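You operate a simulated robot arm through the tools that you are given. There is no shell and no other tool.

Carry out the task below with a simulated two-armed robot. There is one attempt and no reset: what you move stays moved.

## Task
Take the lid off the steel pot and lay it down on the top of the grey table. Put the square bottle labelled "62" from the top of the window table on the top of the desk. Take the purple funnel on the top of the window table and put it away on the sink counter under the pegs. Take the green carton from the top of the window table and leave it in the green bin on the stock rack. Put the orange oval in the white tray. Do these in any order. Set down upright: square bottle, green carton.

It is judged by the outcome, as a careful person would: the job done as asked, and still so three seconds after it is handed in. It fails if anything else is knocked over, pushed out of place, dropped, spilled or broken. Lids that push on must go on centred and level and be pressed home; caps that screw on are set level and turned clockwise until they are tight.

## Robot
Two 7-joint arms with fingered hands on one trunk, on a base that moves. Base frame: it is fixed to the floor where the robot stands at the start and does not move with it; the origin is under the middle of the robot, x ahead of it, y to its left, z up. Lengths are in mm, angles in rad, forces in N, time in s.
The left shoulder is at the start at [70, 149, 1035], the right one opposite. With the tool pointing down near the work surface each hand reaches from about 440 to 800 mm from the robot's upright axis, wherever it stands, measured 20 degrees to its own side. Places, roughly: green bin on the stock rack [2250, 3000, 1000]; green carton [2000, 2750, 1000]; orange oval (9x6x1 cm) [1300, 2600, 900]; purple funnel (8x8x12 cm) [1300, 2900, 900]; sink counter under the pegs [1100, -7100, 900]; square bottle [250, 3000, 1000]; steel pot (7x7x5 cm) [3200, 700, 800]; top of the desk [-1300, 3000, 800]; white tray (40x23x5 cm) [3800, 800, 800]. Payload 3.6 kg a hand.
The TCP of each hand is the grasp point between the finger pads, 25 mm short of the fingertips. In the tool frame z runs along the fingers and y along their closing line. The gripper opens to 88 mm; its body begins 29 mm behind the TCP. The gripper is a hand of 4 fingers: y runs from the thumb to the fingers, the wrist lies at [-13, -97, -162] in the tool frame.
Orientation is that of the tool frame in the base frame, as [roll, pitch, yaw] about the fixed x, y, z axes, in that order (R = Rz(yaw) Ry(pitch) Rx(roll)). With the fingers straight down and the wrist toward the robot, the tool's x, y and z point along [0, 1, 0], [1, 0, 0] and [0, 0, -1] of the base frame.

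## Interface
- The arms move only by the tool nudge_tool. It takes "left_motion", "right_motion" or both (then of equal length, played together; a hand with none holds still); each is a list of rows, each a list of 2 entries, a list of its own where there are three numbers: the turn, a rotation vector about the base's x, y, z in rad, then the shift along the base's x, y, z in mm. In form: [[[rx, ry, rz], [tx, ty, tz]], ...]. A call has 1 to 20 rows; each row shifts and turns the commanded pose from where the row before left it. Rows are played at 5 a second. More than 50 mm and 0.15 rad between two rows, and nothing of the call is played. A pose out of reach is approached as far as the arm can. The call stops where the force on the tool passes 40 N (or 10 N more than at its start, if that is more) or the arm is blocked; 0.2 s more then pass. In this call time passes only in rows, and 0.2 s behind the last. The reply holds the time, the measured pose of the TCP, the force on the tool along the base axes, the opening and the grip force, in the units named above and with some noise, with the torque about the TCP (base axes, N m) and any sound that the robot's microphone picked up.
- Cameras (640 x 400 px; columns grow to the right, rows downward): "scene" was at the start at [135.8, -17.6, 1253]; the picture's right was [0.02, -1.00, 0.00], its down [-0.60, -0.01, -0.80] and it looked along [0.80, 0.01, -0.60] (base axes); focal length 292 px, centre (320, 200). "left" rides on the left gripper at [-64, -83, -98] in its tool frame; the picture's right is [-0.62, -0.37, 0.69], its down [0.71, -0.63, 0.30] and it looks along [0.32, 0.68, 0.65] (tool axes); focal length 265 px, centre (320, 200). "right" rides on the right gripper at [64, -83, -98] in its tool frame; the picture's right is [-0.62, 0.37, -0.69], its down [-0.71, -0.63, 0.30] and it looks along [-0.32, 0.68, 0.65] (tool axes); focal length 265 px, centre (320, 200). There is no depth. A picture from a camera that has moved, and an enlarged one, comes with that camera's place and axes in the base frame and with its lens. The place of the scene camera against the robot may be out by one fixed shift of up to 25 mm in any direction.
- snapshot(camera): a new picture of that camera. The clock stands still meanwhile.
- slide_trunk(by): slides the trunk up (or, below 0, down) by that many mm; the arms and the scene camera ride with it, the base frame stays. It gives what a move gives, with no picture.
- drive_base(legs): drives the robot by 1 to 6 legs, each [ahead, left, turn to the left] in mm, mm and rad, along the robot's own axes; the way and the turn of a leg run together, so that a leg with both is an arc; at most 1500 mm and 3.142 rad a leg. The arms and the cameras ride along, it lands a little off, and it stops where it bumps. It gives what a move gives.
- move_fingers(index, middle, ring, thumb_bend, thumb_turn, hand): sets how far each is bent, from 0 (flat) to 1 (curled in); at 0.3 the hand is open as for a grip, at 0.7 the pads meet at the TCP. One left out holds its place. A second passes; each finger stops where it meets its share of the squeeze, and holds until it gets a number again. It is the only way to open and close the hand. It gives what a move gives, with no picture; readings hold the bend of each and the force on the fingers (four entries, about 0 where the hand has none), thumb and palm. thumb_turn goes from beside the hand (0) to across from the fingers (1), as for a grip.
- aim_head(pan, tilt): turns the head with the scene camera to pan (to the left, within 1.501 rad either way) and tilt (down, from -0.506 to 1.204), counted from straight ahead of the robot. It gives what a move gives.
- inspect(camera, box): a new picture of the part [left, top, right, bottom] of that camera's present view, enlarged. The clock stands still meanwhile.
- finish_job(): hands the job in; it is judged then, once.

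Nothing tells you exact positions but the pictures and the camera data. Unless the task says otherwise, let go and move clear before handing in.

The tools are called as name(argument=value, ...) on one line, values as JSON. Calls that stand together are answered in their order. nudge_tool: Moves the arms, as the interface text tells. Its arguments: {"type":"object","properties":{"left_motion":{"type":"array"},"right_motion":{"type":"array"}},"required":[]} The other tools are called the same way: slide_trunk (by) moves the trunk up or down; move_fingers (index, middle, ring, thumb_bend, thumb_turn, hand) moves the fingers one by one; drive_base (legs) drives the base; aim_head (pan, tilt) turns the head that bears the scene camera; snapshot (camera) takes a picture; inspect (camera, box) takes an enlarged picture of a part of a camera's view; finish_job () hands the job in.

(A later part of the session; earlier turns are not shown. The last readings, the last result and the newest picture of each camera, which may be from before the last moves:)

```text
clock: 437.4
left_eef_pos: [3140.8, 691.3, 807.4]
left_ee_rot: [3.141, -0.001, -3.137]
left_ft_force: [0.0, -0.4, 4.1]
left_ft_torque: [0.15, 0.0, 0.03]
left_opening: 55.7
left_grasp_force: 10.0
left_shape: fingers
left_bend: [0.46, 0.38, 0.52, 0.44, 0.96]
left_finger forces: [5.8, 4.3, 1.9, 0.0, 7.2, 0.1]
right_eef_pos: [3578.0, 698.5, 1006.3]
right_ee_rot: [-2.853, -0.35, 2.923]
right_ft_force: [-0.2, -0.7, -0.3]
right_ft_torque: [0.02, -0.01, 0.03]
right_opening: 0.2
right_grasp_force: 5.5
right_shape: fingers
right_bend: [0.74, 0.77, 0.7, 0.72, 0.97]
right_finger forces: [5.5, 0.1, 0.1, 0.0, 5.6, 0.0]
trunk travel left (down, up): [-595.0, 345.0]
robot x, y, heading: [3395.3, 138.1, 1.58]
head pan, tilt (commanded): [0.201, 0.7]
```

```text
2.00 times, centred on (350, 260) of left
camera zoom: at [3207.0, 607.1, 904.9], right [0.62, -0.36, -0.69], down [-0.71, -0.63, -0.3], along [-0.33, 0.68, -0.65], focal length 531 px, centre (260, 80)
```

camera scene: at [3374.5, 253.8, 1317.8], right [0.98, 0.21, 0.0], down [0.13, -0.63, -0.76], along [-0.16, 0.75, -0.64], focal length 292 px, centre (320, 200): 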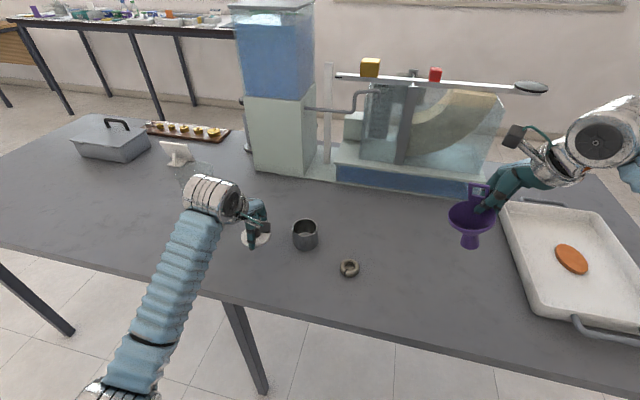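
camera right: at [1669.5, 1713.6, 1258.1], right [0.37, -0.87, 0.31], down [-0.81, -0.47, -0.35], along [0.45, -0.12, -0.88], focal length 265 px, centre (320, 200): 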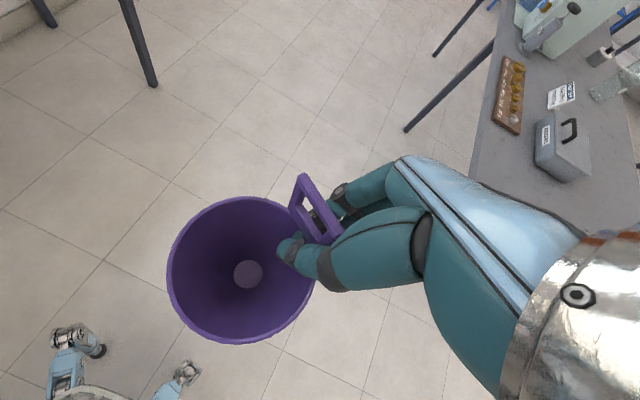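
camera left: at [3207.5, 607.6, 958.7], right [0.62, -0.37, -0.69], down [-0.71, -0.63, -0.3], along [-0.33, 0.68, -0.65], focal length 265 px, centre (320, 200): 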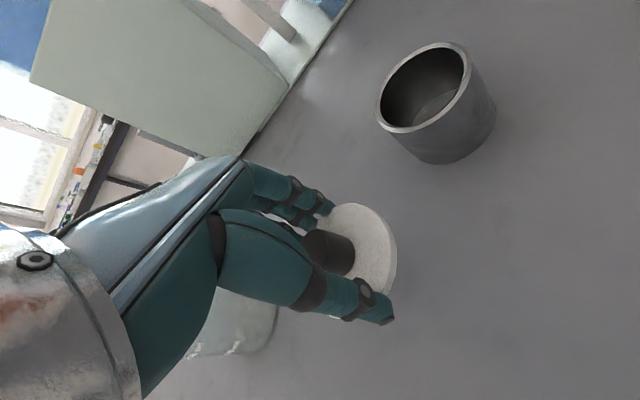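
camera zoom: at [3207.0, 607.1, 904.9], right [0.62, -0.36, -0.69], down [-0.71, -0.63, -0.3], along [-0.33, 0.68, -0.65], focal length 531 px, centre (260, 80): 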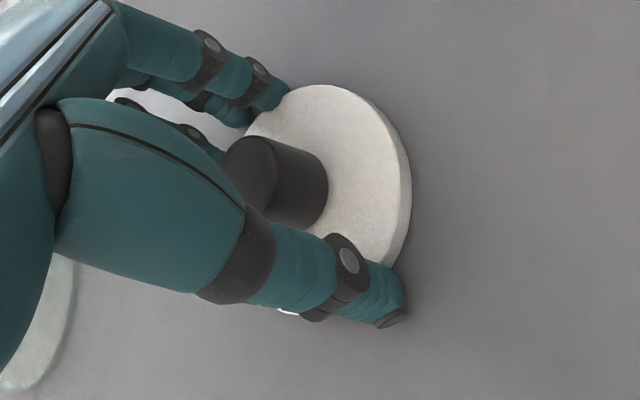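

The lid is practically on the table (only a sliver of shadow). I'll release it here.

move_fingers(hand="left", index=0.41, middle=0.37, ring=0.44, thumb_bend=0.39)

nudge_tool(left_motion=[[[0, 0, 0], [0, 0, 3]], [[0, 0, 0], [0, 0, 5]]])

move_fingers(hand="left", index=0.28, middle=0.28, ring=0.28, thumb_bend=0.28)

inspect(camera="left", box=[260, 160, 440, 360])

```text
clock: 438.4
left_eef_pos: [3141.6, 691.4, 807.9]
left_ee_rot: [3.14, -0.001, -3.138]
left_ft_force: [-0.5, -0.6, 6.3]
left_ft_torque: [0.2, 0.06, 0.01]
left_opening: 63.0
left_grasp_force: 3.1
left_shape: fingers
left_bend: [0.41, 0.37, 0.44, 0.39, 0.97]
left_finger forces: [0.1, 5.8, 0.0, 0.0, 0.1, 0.0]
right_eef_pos: [3578.9, 696.9, 1005.6]
right_ee_rot: [-2.855, -0.348, 2.924]
right_ft_force: [0.6, -0.5, 0.4]
right_ft_torque: [-0.02, -0.01, 0.0]
right_opening: 0.0
right_grasp_force: 5.7
right_shape: fingers
right_bend: [0.74, 0.77, 0.7, 0.72, 0.97]
right_finger forces: [5.5, 0.1, 0.0, 0.1, 5.6, 0.1]
trunk travel left (down, up): [-595.0, 345.0]
robot x, y, heading: [3395.2, 140.9, 1.574]
head pan, tilt (commanded): [0.201, 0.7]
```

```text
clock: 438.9
left_eef_pos: [3143.6, 690.2, 813.8]
left_ee_rot: [-3.141, -0.002, -3.139]
left_ft_force: [0.0, -0.4, -0.6]
left_ft_torque: [0.01, 0.01, 0.02]
left_opening: 63.1
left_grasp_force: 0.1
left_shape: fingers
left_bend: [0.41, 0.37, 0.44, 0.39, 0.97]
left_finger forces: [0.0, 0.0, 0.0, 0.0, 0.1, 0.0]
right_eef_pos: [3577.6, 698.0, 1005.0]
right_ee_rot: [-2.853, -0.351, 2.924]
right_ft_force: [-0.6, -0.1, -0.3]
right_ft_torque: [0.04, 0.01, 0.0]
right_opening: 0.0
right_grasp_force: 5.3
right_shape: fingers
right_bend: [0.74, 0.77, 0.7, 0.72, 0.97]
right_finger forces: [5.6, 0.2, 0.0, 0.0, 5.7, 0.0]
trunk travel left (down, up): [-595.0, 345.0]
robot x, y, heading: [3390.1, 141.7, 1.582]
head pan, tilt (commanded): [0.201, 0.7]
```

```text
clock: 439.9
left_eef_pos: [3141.7, 691.6, 813.9]
left_ee_rot: [3.141, 0.0, -3.139]
left_ft_force: [-0.5, -0.1, 0.6]
left_ft_torque: [0.02, 0.02, -0.01]
left_opening: 88.6
left_grasp_force: 0.0
left_shape: fingers
left_bend: [0.28, 0.28, 0.28, 0.28, 0.97]
left_finger forces: [0.0, 0.0, 0.0, 0.0, 0.1, 0.0]
right_eef_pos: [3577.9, 697.7, 1004.1]
right_ee_rot: [-2.851, -0.351, 2.923]
right_ft_force: [0.0, 1.6, 0.1]
right_ft_torque: [0.03, 0.0, -0.01]
right_opening: 0.0
right_grasp_force: 5.6
right_shape: fingers
right_bend: [0.74, 0.77, 0.7, 0.72, 0.97]
right_finger forces: [5.5, 0.1, 0.1, 0.1, 5.6, 0.0]
trunk travel left (down, up): [-595.0, 345.0]
robot x, y, heading: [3390.3, 140.7, 1.576]
head pan, tilt (commanded): [0.201, 0.7]
```

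```text
2.00 times, centred on (350, 260) of left
camera zoom: at [3207.2, 607.5, 911.6], right [0.62, -0.37, -0.69], down [-0.71, -0.63, -0.3], along [-0.33, 0.68, -0.65], focal length 531 px, centre (260, 80)
```

zoom: 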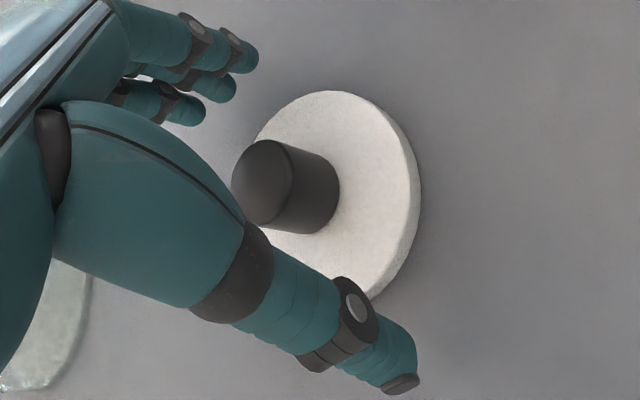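

The lid is lying on the grey table and the hand is clear of it. I'll lift straight up and check the whole area.

nudge_tool(left_motion=[[[0, 0, 0], [0, 0, 15]], [[0, 0, 0], [0, 0, 30]], [[0, 0, 0], [0, 0, 45]], [[0, 0, 0], [0, 0, 45]], [[0, 0, 0], [0, 0, 45]]])

snapshot(camera="scene")

inspect(camera="scene", box=[180, 180, 380, 300])

snapshot(camera="right")

```text
clock: 441.1
left_eef_pos: [3142.3, 688.7, 992.9]
left_ee_rot: [-3.14, -0.003, -3.139]
left_ft_force: [-0.1, 0.2, -0.4]
left_ft_torque: [-0.02, 0.01, -0.01]
left_opening: 88.1
left_grasp_force: 0.0
left_shape: fingers
left_bend: [0.28, 0.28, 0.28, 0.28, 0.97]
left_finger forces: [0.0, 0.0, 0.2, 0.1, 0.1, 0.0]
right_eef_pos: [3577.8, 697.5, 1004.5]
right_ee_rot: [-2.851, -0.351, 2.921]
right_ft_force: [-1.0, -0.2, -0.1]
right_ft_torque: [0.04, -0.02, -0.02]
right_opening: 0.2
right_grasp_force: 5.5
right_shape: fingers
right_bend: [0.74, 0.77, 0.7, 0.72, 0.97]
right_finger forces: [5.5, 0.0, 0.0, 0.0, 5.6, 0.1]
trunk travel left (down, up): [-595.0, 345.0]
robot x, y, heading: [3396.6, 142.0, 1.577]
head pan, tilt (commanded): [0.201, 0.7]
```

```text
taken
camera scene: at [3375.2, 253.6, 1317.7], right [0.98, 0.21, 0.0], down [0.13, -0.63, -0.77], along [-0.16, 0.75, -0.64], focal length 292 px, centre (320, 200)
```

scene: 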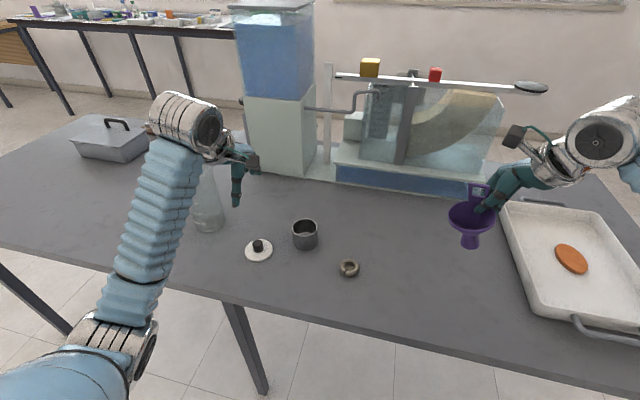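

```text
3.20 times, centred on (280, 240) of scene
camera zoom: at [3375.2, 253.6, 1317.7], right [0.98, 0.21, 0.0], down [0.13, -0.63, -0.77], along [-0.16, 0.75, -0.64], focal length 934 px, centre (448, 72)
```

zoom: 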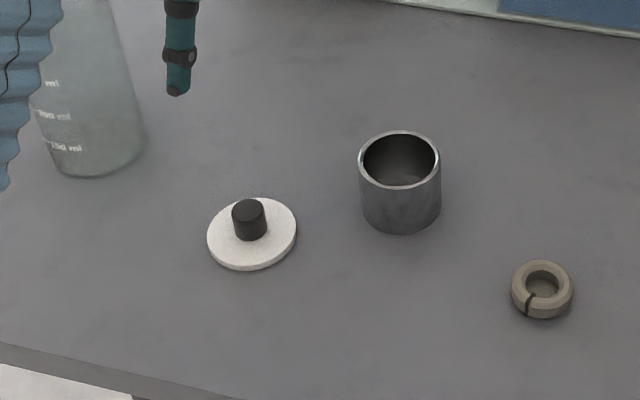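

```text
taken
camera right: at [3548.7, 650.9, 1137.6], right [0.88, 0.37, 0.31], down [0.47, -0.81, -0.35], along [0.12, 0.45, -0.88], focal length 265 px, centre (320, 200)
```

right: 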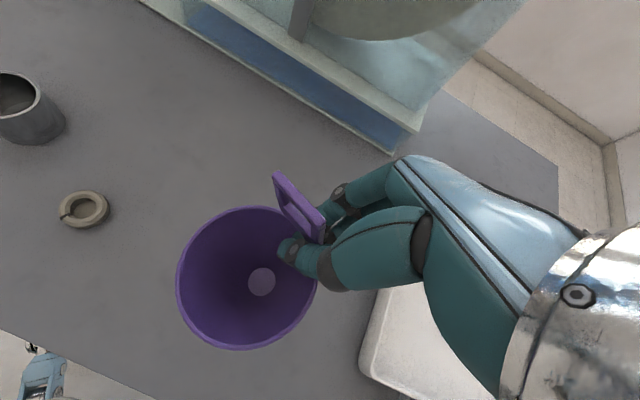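

The lid lies beside the pot and nothing else moved. The funnel seems to have crept slightly in the grip, so I'll check it before the long drive.

inspect(camera="scene", box=[420, 140, 540, 260])

inspect(camera="right", box=[160, 160, 360, 360])

```text
3.33 times, centred on (480, 200) of scene
camera zoom: at [3375.2, 253.6, 1317.7], right [0.98, 0.21, 0.0], down [0.13, -0.63, -0.77], along [-0.16, 0.75, -0.64], focal length 973 px, centre (-213, 200)
```

zoom: 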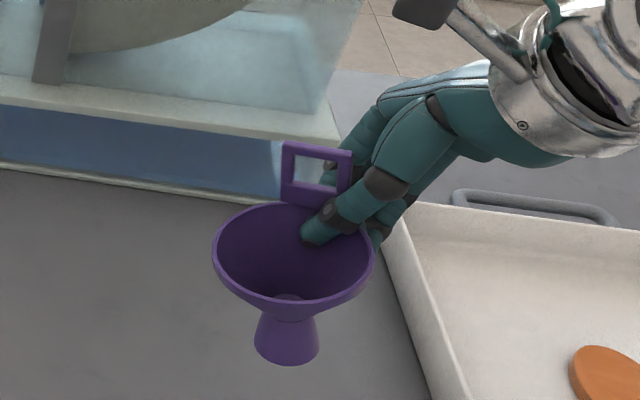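

```text
2.00 times, centred on (260, 260) of right
camera zoom: at [3548.7, 650.9, 1137.6], right [0.88, 0.37, 0.31], down [0.47, -0.81, -0.35], along [0.12, 0.45, -0.88], focal length 531 px, centre (440, 80)
```

zoom: 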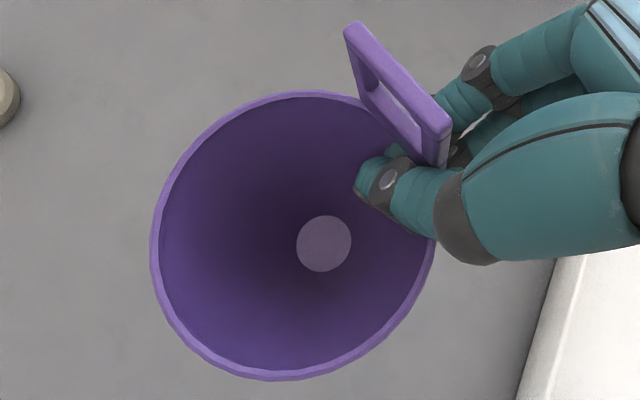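

The funnel is still close to upright and held. I'll raise the trunk, back out, and go to the east aisle to head south to the sink counter.

slide_trunk(by=100)

drive_base(legs=[[-220, 0, 0], [0, -1240, 0]])

drive_base(legs=[[0, 0, -1.571], [0, 0, -1.571]])

aim_head(pan=0.0, tilt=0.3)

snapshot(camera="scene")

snapshot(camera="right")

```text
clock: 442.5
left_eef_pos: [3141.0, 690.1, 1091.8]
left_ee_rot: [-3.141, -0.003, -3.138]
left_ft_force: [-0.2, -0.2, 0.4]
left_ft_torque: [0.03, 0.01, 0.02]
left_opening: 88.5
left_grasp_force: 0.1
left_shape: fingers
left_bend: [0.28, 0.28, 0.28, 0.28, 0.97]
left_finger forces: [0.1, 0.0, 0.1, 0.0, 0.0, 0.0]
right_eef_pos: [3577.9, 698.4, 1104.8]
right_ee_rot: [-2.852, -0.35, 2.923]
right_ft_force: [-0.7, 0.2, -0.2]
right_ft_torque: [0.01, 0.02, 0.0]
right_opening: 0.1
right_grasp_force: 5.1
right_shape: fingers
right_bend: [0.74, 0.77, 0.7, 0.72, 0.97]
right_finger forces: [5.5, 0.1, 0.0, 0.1, 5.7, 0.0]
trunk travel left (down, up): [-695.0, 245.0]
robot x, y, heading: [3393.5, 138.2, 1.58]
head pan, tilt (commanded): [0.201, 0.7]
```

```text
clock: 461.4
left_eef_pos: [4382.2, 469.2, 1093.4]
left_ee_rot: [-3.14, -0.002, 3.128]
left_ft_force: [-0.9, -0.8, -0.6]
left_ft_torque: [0.02, -0.02, 0.02]
left_opening: 88.3
left_grasp_force: 0.1
left_shape: fingers
left_bend: [0.28, 0.28, 0.28, 0.28, 0.97]
left_finger forces: [0.1, 0.0, 0.0, 0.0, 0.1, 0.0]
right_eef_pos: [4820.1, 471.0, 1105.0]
right_ee_rot: [-2.854, -0.349, 2.905]
right_ft_force: [-1.4, 0.1, -0.1]
right_ft_torque: [0.05, 0.0, -0.01]
right_opening: 0.0
right_grasp_force: 5.3
right_shape: fingers
right_bend: [0.74, 0.77, 0.7, 0.72, 0.97]
right_finger forces: [5.5, 0.1, 0.1, 0.0, 5.6, 0.1]
trunk travel left (down, up): [-695.0, 245.0]
robot x, y, heading: [4624.5, -84.0, 1.56]
head pan, tilt (commanded): [0.201, 0.7]
```

```text
clock: 482.0
left_eef_pos: [4841.5, -650.8, 1092.2]
left_ee_rot: [3.14, -0.001, -0.066]
left_ft_force: [-0.5, 0.9, -0.4]
left_ft_torque: [-0.02, 0.0, 0.01]
left_opening: 88.2
left_grasp_force: 0.0
left_shape: fingers
left_bend: [0.28, 0.28, 0.28, 0.28, 0.97]
left_finger forces: [0.1, 0.1, 0.0, 0.0, 0.0, 0.0]
right_eef_pos: [4404.0, -630.5, 1105.3]
right_ee_rot: [-2.852, -0.35, -0.287]
right_ft_force: [0.4, 0.1, -0.6]
right_ft_torque: [0.01, -0.01, -0.01]
right_opening: 0.1
right_grasp_force: 5.5
right_shape: fingers
right_bend: [0.74, 0.77, 0.7, 0.72, 0.97]
right_finger forces: [5.3, 0.3, 0.0, 0.0, 5.4, 0.0]
trunk travel left (down, up): [-695.0, 245.0]
robot x, y, heading: [4626.6, -83.9, -1.635]
head pan, tilt (commanded): [0.201, 0.7]
```

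```text
clock: 482.9
left_eef_pos: [4841.8, -650.8, 1092.1]
left_ee_rot: [-3.139, -0.003, -0.064]
left_ft_force: [0.1, 0.5, 0.3]
left_ft_torque: [-0.03, 0.03, 0.02]
left_opening: 88.8
left_grasp_force: 0.1
left_shape: fingers
left_bend: [0.28, 0.28, 0.28, 0.28, 0.97]
left_finger forces: [0.0, 0.0, 0.1, 0.1, 0.0, 0.1]
right_eef_pos: [4404.9, -628.8, 1104.4]
right_ee_rot: [-2.853, -0.351, -0.286]
right_ft_force: [-0.3, -0.9, -0.6]
right_ft_torque: [0.01, 0.03, -0.02]
right_opening: 0.2
right_grasp_force: 5.8
right_shape: fingers
right_bend: [0.74, 0.77, 0.7, 0.72, 0.97]
right_finger forces: [5.4, 0.3, 0.1, 0.1, 5.4, 0.0]
trunk travel left (down, up): [-695.0, 245.0]
robot x, y, heading: [4626.1, -81.8, -1.633]
head pan, tilt (commanded): [0.0, 0.3]
```

```text
taken
camera scene: at [4616.4, -247.2, 1453.8], right [-1.0, 0.06, 0.0], down [0.02, 0.3, -0.95], along [-0.06, -0.95, -0.3], focal length 292 px, centre (320, 200)
```

scene: 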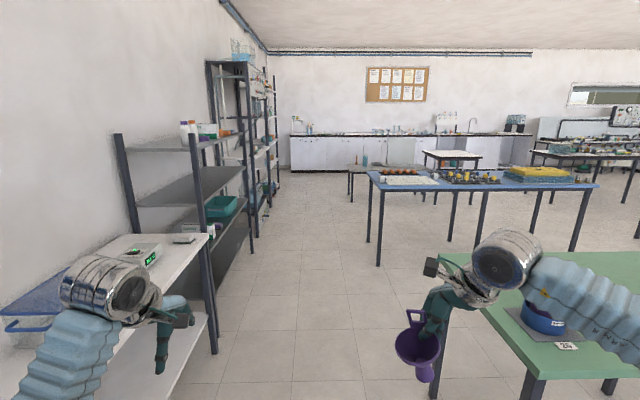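

```text
taken
camera right: at [4440.1, -586.6, 1237.7], right [-0.9, -0.31, 0.31], down [-0.41, 0.84, -0.35], along [-0.15, -0.44, -0.88], focal length 265 px, centre (320, 200)
```

right: 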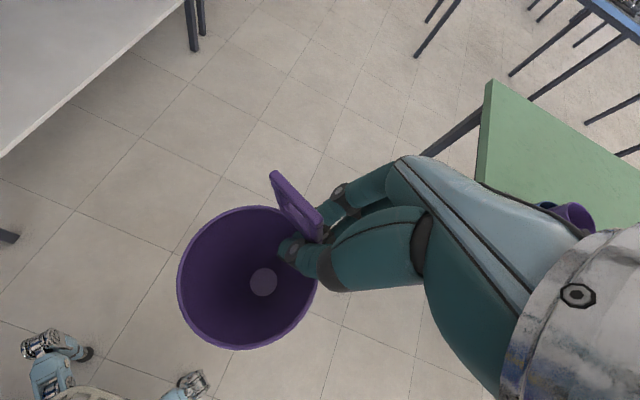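

The east aisle (x≈4600) is clear all the way to the far counter. I'll straighten up and drive south.

drive_base(legs=[[0, 0, 0.062], [1500, 0, 0], [1500, 0, 0]])

snapshot(camera="scene")

```text
clock: 521.4
left_eef_pos: [4842.1, -3638.4, 1092.2]
left_ee_rot: [-3.139, -0.002, -0.028]
left_ft_force: [-0.5, -0.3, -0.5]
left_ft_torque: [-0.01, -0.03, -0.02]
left_opening: 88.4
left_grasp_force: 0.0
left_shape: fingers
left_bend: [0.28, 0.28, 0.28, 0.28, 0.97]
left_finger forces: [0.0, 0.0, 0.0, 0.0, 0.0, 0.0]
right_eef_pos: [4406.7, -3631.9, 1105.3]
right_ee_rot: [-2.853, -0.35, -0.251]
right_ft_force: [0.4, 0.0, -0.5]
right_ft_torque: [-0.03, -0.01, -0.02]
right_opening: 0.2
right_grasp_force: 5.4
right_shape: fingers
right_bend: [0.74, 0.77, 0.7, 0.72, 0.97]
right_finger forces: [5.3, 0.2, 0.0, 0.1, 5.5, 0.1]
trunk travel left (down, up): [-695.0, 245.0]
robot x, y, heading: [4607.4, -3078.8, -1.6]
head pan, tilt (commanded): [0.0, 0.3]
```

```text
taken
camera scene: at [4603.7, -3242.6, 1453.8], right [-1.0, 0.03, 0.0], down [0.01, 0.3, -0.96], along [-0.02, -0.95, -0.3], focal length 292 px, centre (320, 200)
```

scene: 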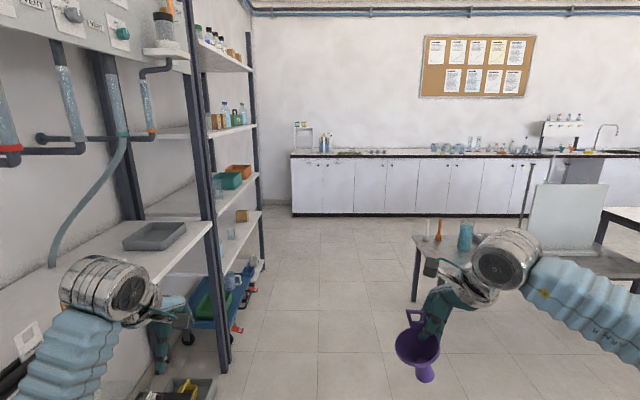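

The aisle stays clear. The sink counter runs along the far wall, and a peg board with a faucet beside it is at the right, around x≈760–1100. I'll continue south and then look west.

drive_base(legs=[[0, 0, 0.03], [1500, 0, 0], [1450, 0, 0]])

aim_head(pan=-0.9, tilt=0.3)

snapshot(camera="scene")

aim_head(pan=-1.5, tilt=0.4)

snapshot(camera="scene")

```text
clock: 559.2
left_eef_pos: [4839.8, -6582.6, 1092.7]
left_ee_rot: [-3.139, 0.0, -0.011]
left_ft_force: [-0.1, 0.7, 0.9]
left_ft_torque: [-0.01, -0.01, -0.01]
left_opening: 88.2
left_grasp_force: 0.0
left_shape: fingers
left_bend: [0.28, 0.28, 0.28, 0.28, 0.97]
left_finger forces: [0.0, 0.0, 0.0, 0.0, 0.1, 0.0]
right_eef_pos: [4403.5, -6584.7, 1105.6]
right_ee_rot: [-2.853, -0.351, -0.235]
right_ft_force: [-0.4, -0.8, 0.2]
right_ft_torque: [0.0, 0.02, -0.01]
right_opening: 0.0
right_grasp_force: 4.8
right_shape: fingers
right_bend: [0.74, 0.77, 0.7, 0.72, 0.97]
right_finger forces: [5.3, 0.2, 0.1, 0.0, 5.4, 0.1]
trunk travel left (down, up): [-695.0, 245.0]
robot x, y, heading: [4594.8, -6032.6, -1.576]
head pan, tilt (commanded): [0.0, 0.3]
```

```text
clock: 560.4
left_eef_pos: [4840.5, -6583.4, 1091.2]
left_ee_rot: [-3.139, -0.002, -0.012]
left_ft_force: [-0.1, 0.3, 0.3]
left_ft_torque: [0.02, -0.03, 0.01]
left_opening: 88.5
left_grasp_force: 0.1
left_shape: fingers
left_bend: [0.28, 0.28, 0.28, 0.28, 0.97]
left_finger forces: [0.0, 0.0, 0.0, 0.1, 0.0, 0.1]
right_eef_pos: [4402.7, -6585.0, 1105.5]
right_ee_rot: [-2.851, -0.35, -0.237]
right_ft_force: [-0.5, -0.8, 0.2]
right_ft_torque: [0.01, 0.01, 0.01]
right_opening: 0.0
right_grasp_force: 6.0
right_shape: fingers
right_bend: [0.74, 0.77, 0.7, 0.72, 0.97]
right_finger forces: [5.3, 0.1, 0.0, 0.0, 5.4, 0.0]
trunk travel left (down, up): [-695.0, 245.0]
robot x, y, heading: [4595.5, -6028.1, -1.574]
head pan, tilt (commanded): [-0.901, 0.3]
```

```text
taken
camera scene: at [4520.8, -6155.5, 1453.8], right [-0.62, 0.79, 0.0], down [0.23, 0.18, -0.96], along [-0.75, -0.59, -0.3], focal length 292 px, centre (320, 200)
```

scene: 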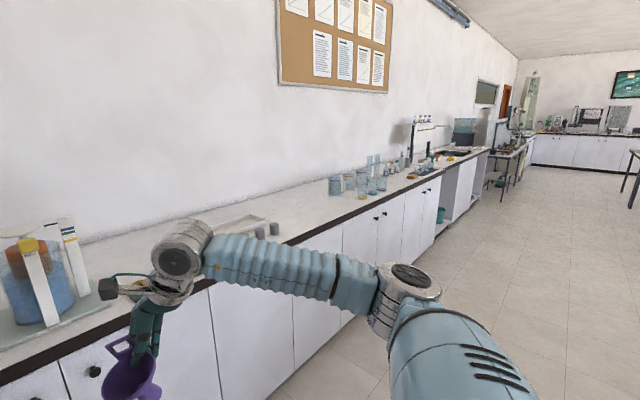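

```text
clock: 561.4
left_eef_pos: [4840.8, -6582.4, 1092.7]
left_ee_rot: [-3.139, -0.001, -0.01]
left_ft_force: [-0.2, -0.7, -1.0]
left_ft_torque: [0.02, 0.0, 0.0]
left_opening: 88.3
left_grasp_force: 0.0
left_shape: fingers
left_bend: [0.28, 0.28, 0.28, 0.28, 0.97]
left_finger forces: [0.0, 0.0, 0.0, 0.1, 0.0, 0.0]
right_eef_pos: [4403.1, -6584.2, 1104.6]
right_ee_rot: [-2.853, -0.352, -0.235]
right_ft_force: [-0.3, 0.6, 0.5]
right_ft_torque: [-0.02, 0.01, 0.02]
right_opening: 0.5
right_grasp_force: 5.2
right_shape: fingers
right_bend: [0.74, 0.77, 0.7, 0.72, 0.97]
right_finger forces: [5.4, 0.2, 0.1, 0.0, 5.4, 0.1]
trunk travel left (down, up): [-695.0, 245.0]
robot x, y, heading: [4592.6, -6027.8, -1.578]
head pan, tilt (commanded): [-1.499, 0.4]
```

```text
taken
camera scene: at [4501.9, -6103.6, 1444.6], right [-0.06, 1.0, 0.0], down [0.39, 0.02, -0.92], along [-0.92, -0.06, -0.39], focal length 292 px, centre (320, 200)
```

scene: 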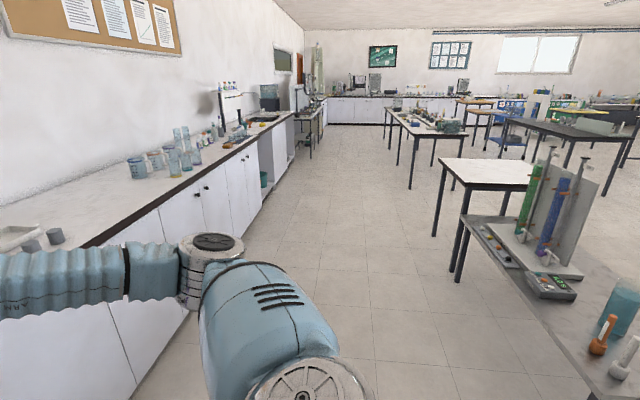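

The sink area with the peg board is further west along the counter, whose front edge is at about y≈−7010, and the corridor is clear. I'll strafe west.

drive_base(legs=[[0, -1500, 0], [0, -1500, 0]])

aim_head(pan=-0.2, tilt=0.4)

snapshot(camera="scene")

snapshot(camera="right")

```text
clock: 599.2
left_eef_pos: [1851.2, -6543.7, 1092.1]
left_ee_rot: [3.141, -0.005, -0.015]
left_ft_force: [-0.4, -0.2, -0.3]
left_ft_torque: [-0.03, 0.0, 0.01]
left_opening: 88.3
left_grasp_force: 0.1
left_shape: fingers
left_bend: [0.28, 0.28, 0.28, 0.28, 0.97]
left_finger forces: [0.0, 0.0, 0.1, 0.0, 0.0, 0.1]
right_eef_pos: [1413.4, -6544.4, 1105.4]
right_ee_rot: [-2.851, -0.351, -0.238]
right_ft_force: [-0.6, 0.2, -1.0]
right_ft_torque: [0.03, -0.05, 0.02]
right_opening: 0.0
right_grasp_force: 5.8
right_shape: fingers
right_bend: [0.74, 0.77, 0.7, 0.72, 0.97]
right_finger forces: [5.3, 0.2, 0.0, 0.0, 5.6, 0.0]
trunk travel left (down, up): [-695.0, 245.0]
robot x, y, heading: [1604.9, -5991.4, -1.584]
head pan, tilt (commanded): [-1.499, 0.4]
```

```text
clock: 600.7
left_eef_pos: [1850.3, -6544.7, 1092.2]
left_ee_rot: [-3.139, -0.002, -0.015]
left_ft_force: [-0.1, -0.3, 0.6]
left_ft_torque: [0.01, 0.01, -0.01]
left_opening: 88.4
left_grasp_force: 0.0
left_shape: fingers
left_bend: [0.28, 0.28, 0.28, 0.28, 0.97]
left_finger forces: [0.1, 0.0, 0.0, 0.1, 0.1, 0.0]
right_eef_pos: [1413.1, -6544.7, 1104.9]
right_ee_rot: [-2.853, -0.352, -0.238]
right_ft_force: [0.0, 0.1, 1.1]
right_ft_torque: [0.02, 0.02, 0.03]
right_opening: 0.1
right_grasp_force: 5.9
right_shape: fingers
right_bend: [0.74, 0.77, 0.7, 0.72, 0.97]
right_finger forces: [5.3, 0.2, 0.0, 0.0, 5.6, 0.0]
trunk travel left (down, up): [-695.0, 245.0]
robot x, y, heading: [1607.0, -5988.8, -1.579]
head pan, tilt (commanded): [-0.201, 0.4]
```

```text
taken
camera scene: at [1586.7, -6149.3, 1444.6], right [-0.98, 0.21, 0.0], down [0.08, 0.38, -0.92], along [-0.19, -0.9, -0.39], focal length 292 px, centre (320, 200)
```

scene: 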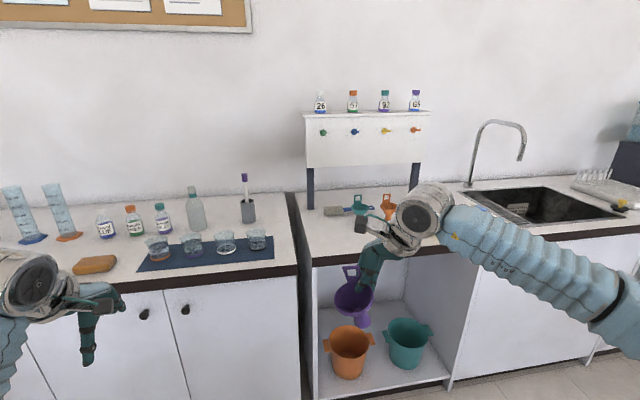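

```text
taken
camera right: at [1447.1, -6500.2, 1237.9], right [-0.88, -0.35, 0.31], down [-0.45, 0.82, -0.35], along [-0.13, -0.45, -0.88], focal length 265 px, centre (320, 200)
```

right: 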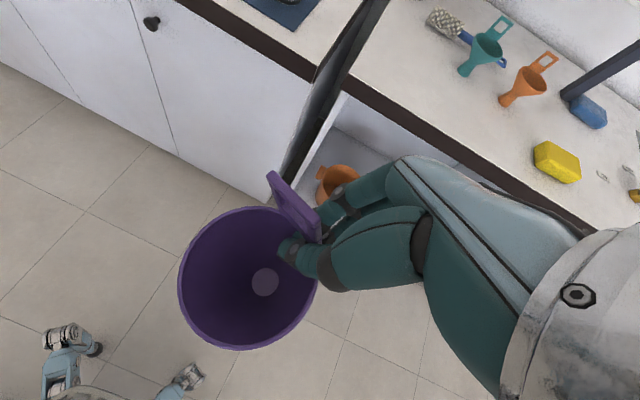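

I found it: a peg board with coloured pegs over the counter, where a teal and an orange funnel already stand. I'll zoom in.

inspect(camera="scene", box=[280, 80, 480, 280])

inspect(camera="right", box=[380, 0, 640, 220])

```text
2.00 times, centred on (380, 180) of scene
camera zoom: at [1586.7, -6149.3, 1444.6], right [-0.98, 0.21, 0.0], down [0.08, 0.38, -0.92], along [-0.19, -0.9, -0.39], focal length 584 px, centre (200, 240)
```

zoom: 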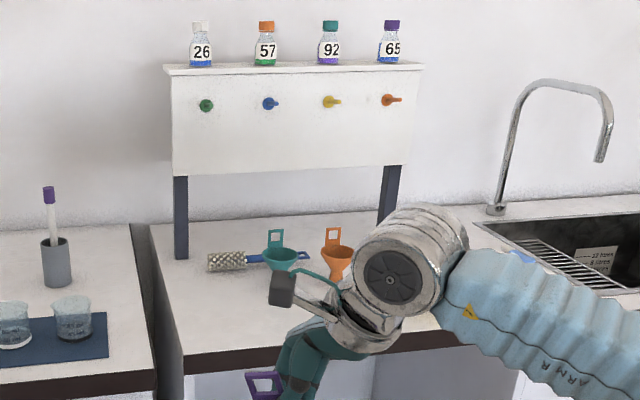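

```text
1.82 times, centred on (510, 110) of right
camera zoom: at [1447.1, -6500.2, 1237.9], right [-0.88, -0.35, 0.31], down [-0.45, 0.82, -0.35], along [-0.13, -0.45, -0.88], focal length 483 px, centre (-26, 364)
```

zoom: 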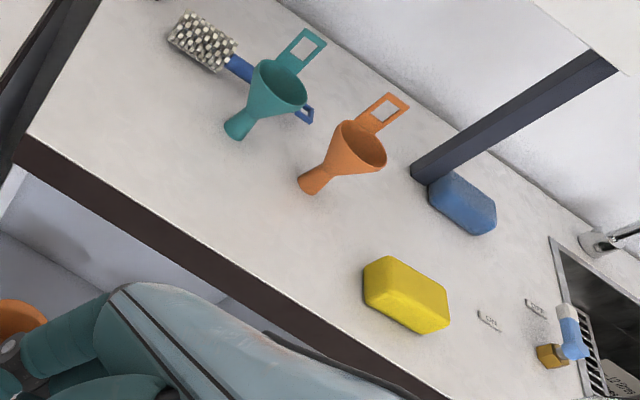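

Free space under the pegs lies right of the orange funnel, around (975, −7155), between it and the right post. I'll line up the robot so the right hand reaches there, keeping the funnel above everything.

drive_base(legs=[[0, -457, 0.008], [300, 0, 0]])

aim_head(pan=-0.2, tilt=0.6)

snapshot(camera="scene")

snapshot(camera="right")

```text
clock: 611.1
left_eef_pos: [1403.8, -6833.5, 1092.9]
left_ee_rot: [3.141, -0.004, 0.01]
left_ft_force: [-1.0, 1.5, -0.2]
left_ft_torque: [0.01, -0.03, 0.01]
left_opening: 88.4
left_grasp_force: 0.1
left_shape: fingers
left_bend: [0.28, 0.28, 0.28, 0.28, 0.97]
left_finger forces: [0.0, 0.1, 0.0, 0.1, 0.1, 0.0]
right_eef_pos: [966.7, -6846.7, 1106.4]
right_ee_rot: [-2.854, -0.35, -0.211]
right_ft_force: [-0.2, -0.5, 0.0]
right_ft_torque: [0.01, -0.06, 0.01]
right_opening: 0.0
right_grasp_force: 5.8
right_shape: fingers
right_bend: [0.74, 0.77, 0.7, 0.72, 0.97]
right_finger forces: [5.3, 0.3, 0.1, 0.0, 5.7, 0.1]
trunk travel left (down, up): [-695.0, 245.0]
robot x, y, heading: [1144.4, -6287.7, -1.555]
head pan, tilt (commanded): [-0.201, 0.4]
```

```text
clock: 611.8
left_eef_pos: [1402.8, -6835.2, 1091.3]
left_ee_rot: [-3.14, -0.004, 0.01]
left_ft_force: [0.4, 0.4, 0.3]
left_ft_torque: [0.01, 0.01, 0.02]
left_opening: 88.5
left_grasp_force: 0.2
left_shape: fingers
left_bend: [0.28, 0.28, 0.28, 0.28, 0.97]
left_finger forces: [0.1, 0.1, 0.1, 0.1, 0.1, 0.0]
right_eef_pos: [965.6, -6847.9, 1104.8]
right_ee_rot: [-2.85, -0.351, -0.212]
right_ft_force: [-0.3, -0.1, 0.3]
right_ft_torque: [0.02, -0.01, -0.04]
right_opening: 0.0
right_grasp_force: 5.8
right_shape: fingers
right_bend: [0.74, 0.77, 0.7, 0.72, 0.97]
right_finger forces: [5.2, 0.3, 0.0, 0.0, 5.5, 0.1]
trunk travel left (down, up): [-695.0, 245.0]
robot x, y, heading: [1146.8, -6289.1, -1.559]
head pan, tilt (commanded): [-0.201, 0.6]
```

```text
taken
camera scene: at [1128.7, -6446.0, 1426.3], right [-0.98, 0.19, 0.0], down [0.11, 0.56, -0.82], along [-0.15, -0.81, -0.57], focal length 292 px, centre (320, 200)
```

scene: 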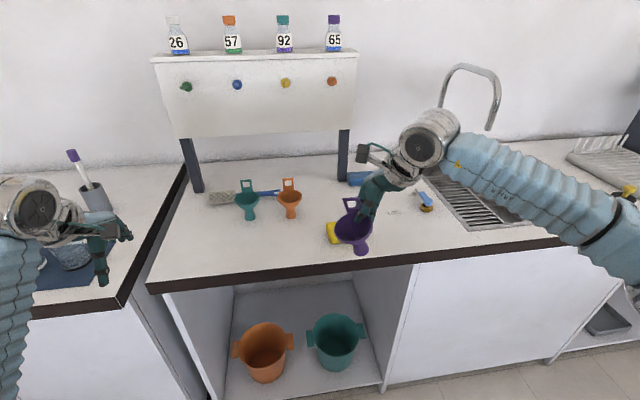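

```text
taken
camera right: at [997.3, -6802.5, 1237.1], right [-0.87, -0.38, 0.31], down [-0.47, 0.81, -0.35], along [-0.12, -0.45, -0.88], focal length 265 px, centre (320, 200)
```

right: 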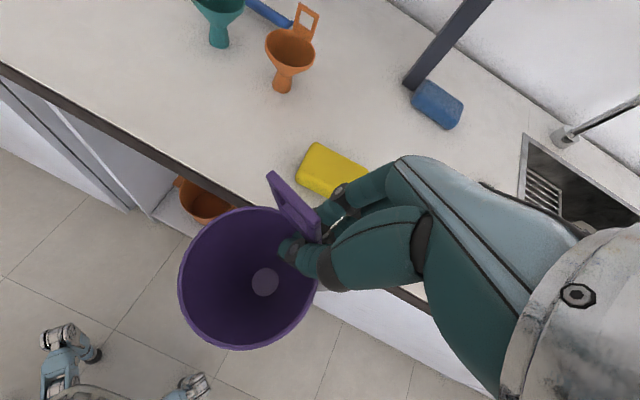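

Positions confirmed: the orange funnel is at (1084, −7124), the yellow sponge at (950, −7020), and the target spot (975, −7155) is free. I'll move 200 mm closer.

drive_base(legs=[[200, 0, -0.012]])

snapshot(camera="scene")

snapshot(camera="right")

```text
clock: 615.0
left_eef_pos: [1400.0, -7035.9, 1090.7]
left_ee_rot: [-3.141, -0.001, 0.0]
left_ft_force: [-0.1, -0.9, -0.9]
left_ft_torque: [0.03, 0.0, -0.01]
left_opening: 88.5
left_grasp_force: 0.0
left_shape: fingers
left_bend: [0.28, 0.28, 0.28, 0.28, 0.97]
left_finger forces: [0.0, 0.1, 0.0, 0.0, 0.1, 0.0]
right_eef_pos: [963.3, -7043.2, 1105.1]
right_ee_rot: [-2.853, -0.349, -0.224]
right_ft_force: [0.7, 0.0, -0.7]
right_ft_torque: [-0.02, 0.02, -0.01]
right_opening: 0.0
right_grasp_force: 5.5
right_shape: fingers
right_bend: [0.74, 0.77, 0.7, 0.72, 0.97]
right_finger forces: [5.3, 0.2, 0.0, 0.0, 5.6, 0.0]
trunk travel left (down, up): [-695.0, 245.0]
robot x, y, heading: [1145.7, -6486.5, -1.571]
head pan, tilt (commanded): [-0.201, 0.6]
```

```text
taken
camera scene: at [1132.4, -6644.7, 1426.4], right [-0.98, 0.2, 0.0], down [0.11, 0.55, -0.83], along [-0.16, -0.81, -0.56], focal length 292 px, centre (320, 200)
```

scene: 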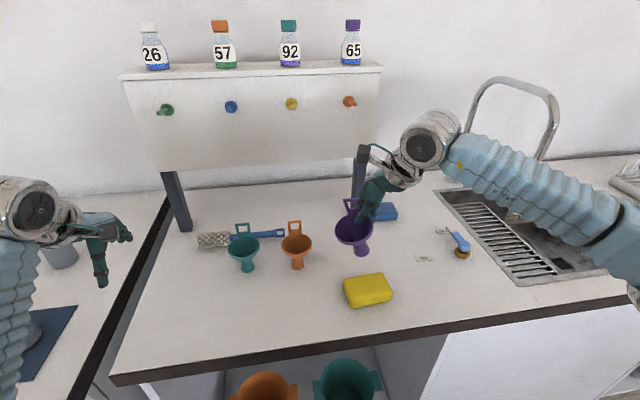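

```text
taken
camera right: at [995.8, -6997.0, 1238.0], right [-0.88, -0.36, 0.31], down [-0.46, 0.81, -0.35], along [-0.13, -0.45, -0.88], focal length 265 px, centre (320, 200)
```

right: 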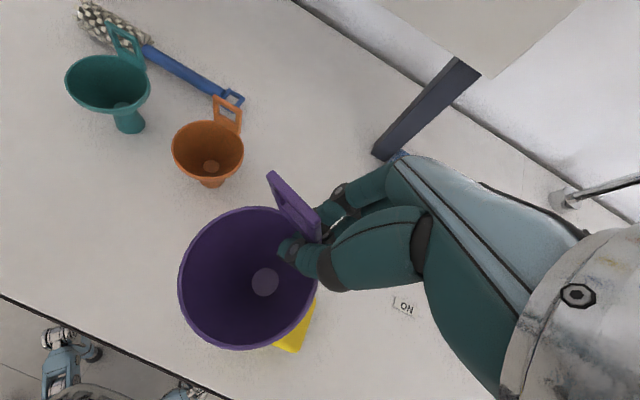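

Everything lines up. I'll extend the hand forward over the free spot and start lowering.

nudge_tool(right_motion=[[[0, 0, 0], [-2, -33, -5]], [[0, 0, 0], [-2, -33, -10]], [[0, 0, 0], [-2, -34, -15]], [[0, 0, 0], [-1, -34, -15]]])

snapshot(camera="scene")

inspect(camera="scene", box=[260, 130, 420, 270])

snapshot(camera="right")

```text
clock: 616.0
left_eef_pos: [1399.5, -7037.7, 1089.7]
left_ee_rot: [-3.14, -0.001, -0.001]
left_ft_force: [0.5, 0.1, -0.5]
left_ft_torque: [0.01, -0.01, 0.05]
left_opening: 88.5
left_grasp_force: 0.0
left_shape: fingers
left_bend: [0.28, 0.28, 0.28, 0.28, 0.97]
left_finger forces: [0.0, 0.0, 0.1, 0.0, 0.0, 0.1]
right_eef_pos: [955.1, -7178.3, 1058.2]
right_ee_rot: [-2.85, -0.35, -0.224]
right_ft_force: [0.0, 0.0, -1.0]
right_ft_torque: [0.02, -0.01, 0.02]
right_opening: 0.0
right_grasp_force: 5.3
right_shape: fingers
right_bend: [0.74, 0.77, 0.7, 0.72, 0.97]
right_finger forces: [5.3, 0.1, 0.0, 0.0, 5.5, 0.0]
trunk travel left (down, up): [-695.0, 245.0]
robot x, y, heading: [1149.8, -6490.9, -1.567]
head pan, tilt (commanded): [-0.201, 0.6]
```

```text
taken
camera scene: at [1131.5, -6647.7, 1426.1], right [-0.98, 0.2, 0.0], down [0.11, 0.56, -0.82], along [-0.16, -0.81, -0.57], focal length 292 px, centre (320, 200)
```

scene: 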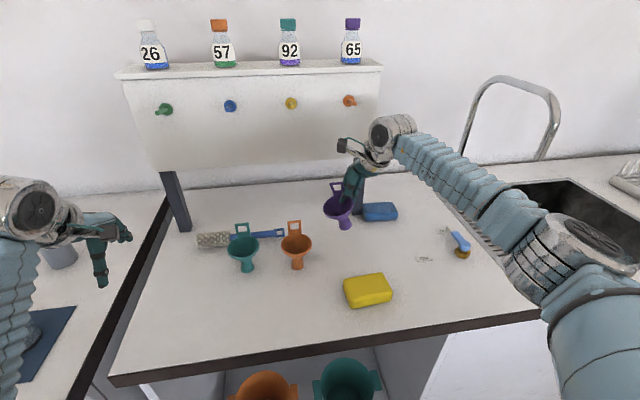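

```text
2.86 times, centred on (340, 200) of scene
camera zoom: at [1131.5, -6647.7, 1426.1], right [-0.98, 0.2, 0.0], down [0.11, 0.56, -0.82], along [-0.16, -0.81, -0.57], focal length 834 px, centre (263, 200)
```

zoom: 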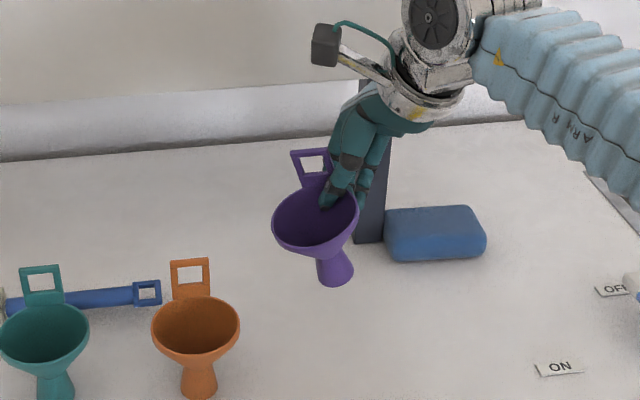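

```text
taken
camera right: at [988.5, -7132.7, 1191.1], right [-0.88, -0.37, 0.31], down [-0.46, 0.81, -0.35], along [-0.13, -0.45, -0.88], focal length 265 px, centre (320, 200)
```

right: 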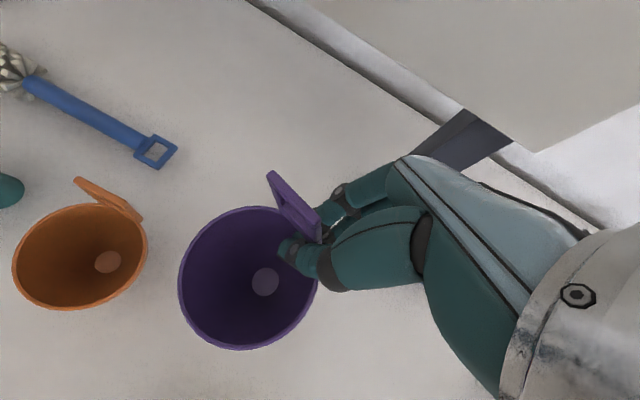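

The funnel has crept to about 16° of tilt. I'll rotate the hand by (0.084, −0.273, 0) to bring the funnel upright again before setting it down.

nudge_tool(right_motion=[[[0.028, -0.091, 0], [0, 0, 0]], [[0.028, -0.091, 0], [0, 0, 0]], [[0.028, -0.091, 0], [0, 0, 0]]])

inspect(camera="scene", box=[260, 130, 420, 270])

snapshot(camera="right")

```text
clock: 616.8
left_eef_pos: [1397.2, -7035.2, 1092.6]
left_ee_rot: [-3.139, -0.002, 0.001]
left_ft_force: [-0.3, 0.2, 0.4]
left_ft_torque: [0.0, 0.03, 0.0]
left_opening: 88.3
left_grasp_force: 0.2
left_shape: fingers
left_bend: [0.28, 0.28, 0.28, 0.28, 0.97]
left_finger forces: [0.0, 0.0, 0.1, 0.1, 0.1, 0.0]
right_eef_pos: [954.0, -7175.5, 1060.2]
right_ee_rot: [-2.68, -0.595, -0.304]
right_ft_force: [-0.3, -0.6, -0.3]
right_ft_torque: [-0.01, -0.01, 0.0]
right_opening: 0.2
right_grasp_force: 5.7
right_shape: fingers
right_bend: [0.74, 0.77, 0.7, 0.72, 0.97]
right_finger forces: [5.4, 0.3, 0.1, 0.0, 5.4, 0.0]
trunk travel left (down, up): [-695.0, 245.0]
robot x, y, heading: [1148.4, -6491.3, -1.57]
head pan, tilt (commanded): [-0.201, 0.6]
```

```text
2.86 times, centred on (340, 200) of scene
camera zoom: at [1129.5, -6644.1, 1426.4], right [-0.98, 0.2, 0.0], down [0.11, 0.55, -0.83], along [-0.16, -0.81, -0.56], focal length 834 px, centre (263, 200)
```

zoom: 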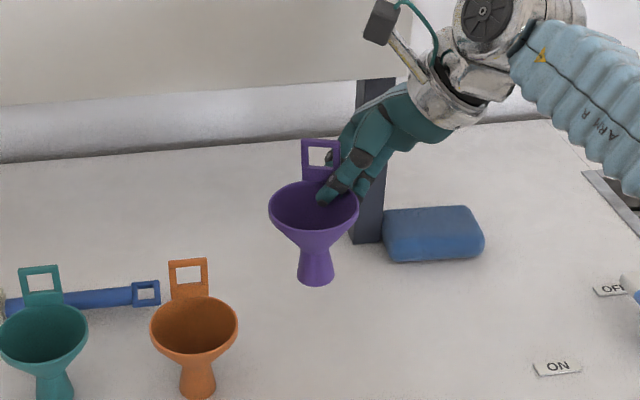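

```text
taken
camera right: at [948.7, -7141.9, 1199.4], right [-0.92, -0.38, 0.03], down [-0.36, 0.85, -0.39], along [0.12, -0.38, -0.92], focal length 265 px, centre (320, 200)
```

right: 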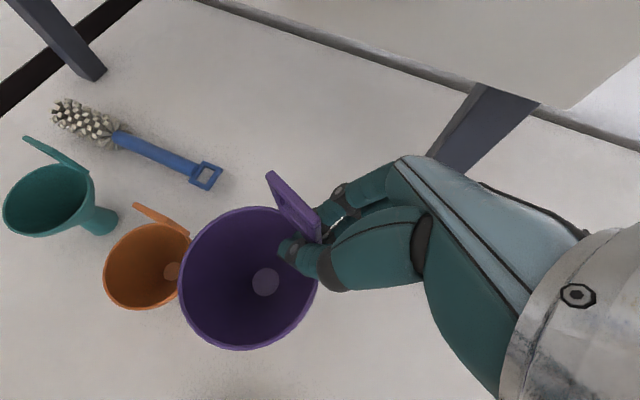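

The funnel is upright again, with its foot around (988, −7149). I'll shift 12 mm away from the orange funnel and lower it most of the way.

nudge_tool(right_motion=[[[0, 0, 0], [-12, -4, -10]], [[0, 0, 0], [0, 0, -20]], [[0, 0, 0], [0, 0, -15]]])

inspect(camera="scene", box=[280, 150, 400, 270])

snapshot(camera="right")

```text
clock: 617.6
left_eef_pos: [1398.1, -7036.1, 1092.4]
left_ee_rot: [-3.14, -0.004, 0.001]
left_ft_force: [-0.1, 0.5, 0.4]
left_ft_torque: [0.01, -0.01, 0.01]
left_opening: 88.8
left_grasp_force: 0.1
left_shape: fingers
left_bend: [0.28, 0.28, 0.28, 0.28, 0.97]
left_finger forces: [0.0, 0.0, 0.0, 0.1, 0.0, 0.0]
right_eef_pos: [941.2, -7180.1, 1013.4]
right_ee_rot: [-2.681, -0.592, -0.305]
right_ft_force: [0.6, 0.7, 0.4]
right_ft_torque: [-0.02, 0.01, -0.03]
right_opening: 0.2
right_grasp_force: 5.6
right_shape: fingers
right_bend: [0.74, 0.77, 0.7, 0.72, 0.97]
right_finger forces: [5.2, 0.3, 0.0, 0.0, 5.6, 0.1]
trunk travel left (down, up): [-695.0, 245.0]
robot x, y, heading: [1150.9, -6490.3, -1.57]
head pan, tilt (commanded): [-0.201, 0.6]
```

```text
3.33 times, centred on (340, 210) of scene
camera zoom: at [1129.8, -6644.3, 1426.4], right [-0.98, 0.2, 0.0], down [0.11, 0.55, -0.83], along [-0.16, -0.81, -0.56], focal length 973 px, centre (253, 167)
```

zoom: 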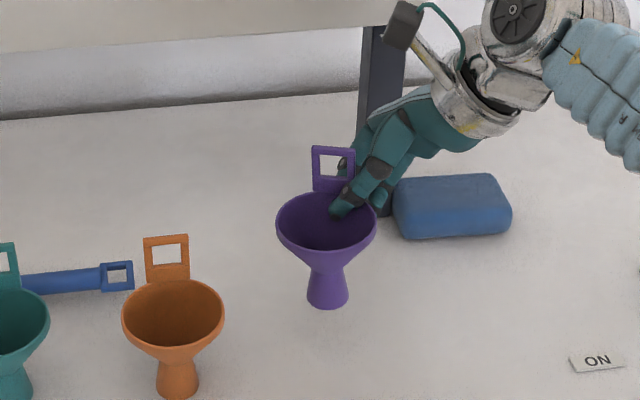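

```text
taken
camera right: at [936.5, -7146.0, 1153.7], right [-0.92, -0.38, 0.03], down [-0.36, 0.85, -0.39], along [0.12, -0.38, -0.92], focal length 265 px, centre (320, 200)
```

right: 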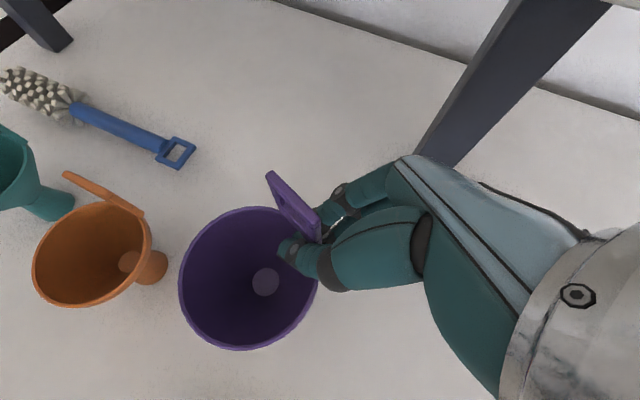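

Looks good. I'll continue lowering with small steps until the foot touches.

nudge_tool(right_motion=[[[0, 0, 0], [0, 0, -8]], [[0, 0, 0], [0, 0, -5]], [[0, 0, 0], [0, 0, -2]]])

nudge_tool(right_motion=[[[0, 0, 0], [0, 0, -2]], [[0, 0, 0], [0, 0, -2]]])

inspect(camera="scene", box=[280, 150, 400, 270])

```text
clock: 618.4
left_eef_pos: [1398.0, -7036.4, 1092.8]
left_ee_rot: [-3.139, -0.002, 0.001]
left_ft_force: [0.1, 0.1, 0.3]
left_ft_torque: [0.02, -0.01, 0.01]
left_opening: 88.6
left_grasp_force: 0.1
left_shape: fingers
left_bend: [0.28, 0.28, 0.28, 0.28, 0.97]
left_finger forces: [0.0, 0.1, 0.1, 0.0, 0.0, 0.1]
right_eef_pos: [941.8, -7180.3, 1000.0]
right_ee_rot: [-2.682, -0.593, -0.301]
right_ft_force: [0.1, -0.3, 0.5]
right_ft_torque: [-0.01, 0.01, 0.0]
right_opening: 0.2
right_grasp_force: 5.8
right_shape: fingers
right_bend: [0.74, 0.77, 0.7, 0.72, 0.97]
right_finger forces: [5.1, 0.3, 0.1, 0.0, 5.5, 0.1]
trunk travel left (down, up): [-695.0, 245.0]
robot x, y, heading: [1150.0, -6488.7, -1.566]
head pan, tilt (commanded): [-0.201, 0.6]
```

```text
clock: 619.0
left_eef_pos: [1398.5, -7035.2, 1091.9]
left_ee_rot: [-3.141, -0.005, 0.0]
left_ft_force: [0.1, -0.6, -0.4]
left_ft_torque: [-0.03, 0.0, -0.01]
left_opening: 88.5
left_grasp_force: 0.0
left_shape: fingers
left_bend: [0.28, 0.28, 0.28, 0.28, 0.97]
left_finger forces: [0.0, 0.0, 0.1, 0.0, 0.0, 0.1]
right_eef_pos: [941.9, -7180.9, 995.0]
right_ee_rot: [-2.681, -0.595, -0.306]
right_ft_force: [-0.2, 0.3, -0.7]
right_ft_torque: [0.01, 0.0, 0.01]
right_opening: 0.0
right_grasp_force: 5.8
right_shape: fingers
right_bend: [0.74, 0.77, 0.7, 0.72, 0.97]
right_finger forces: [5.3, 0.3, 0.1, 0.0, 5.5, 0.0]
trunk travel left (down, up): [-695.0, 245.0]
robot x, y, heading: [1150.2, -6488.0, -1.564]
head pan, tilt (commanded): [-0.201, 0.6]
```

```text
3.33 times, centred on (340, 210) of scene
camera zoom: at [1129.9, -6644.9, 1426.4], right [-0.98, 0.2, 0.0], down [0.11, 0.55, -0.82], along [-0.16, -0.81, -0.57], focal length 973 px, centre (253, 167)
```

zoom: 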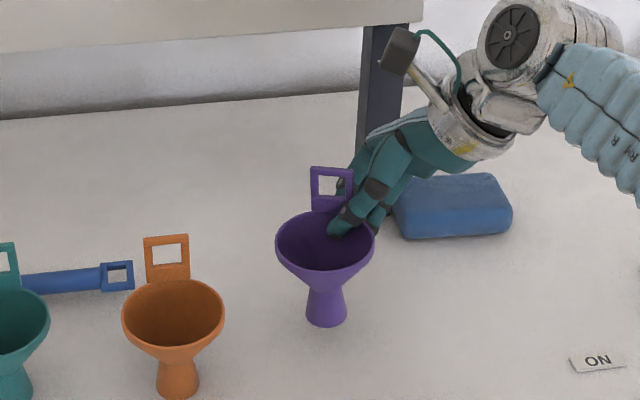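

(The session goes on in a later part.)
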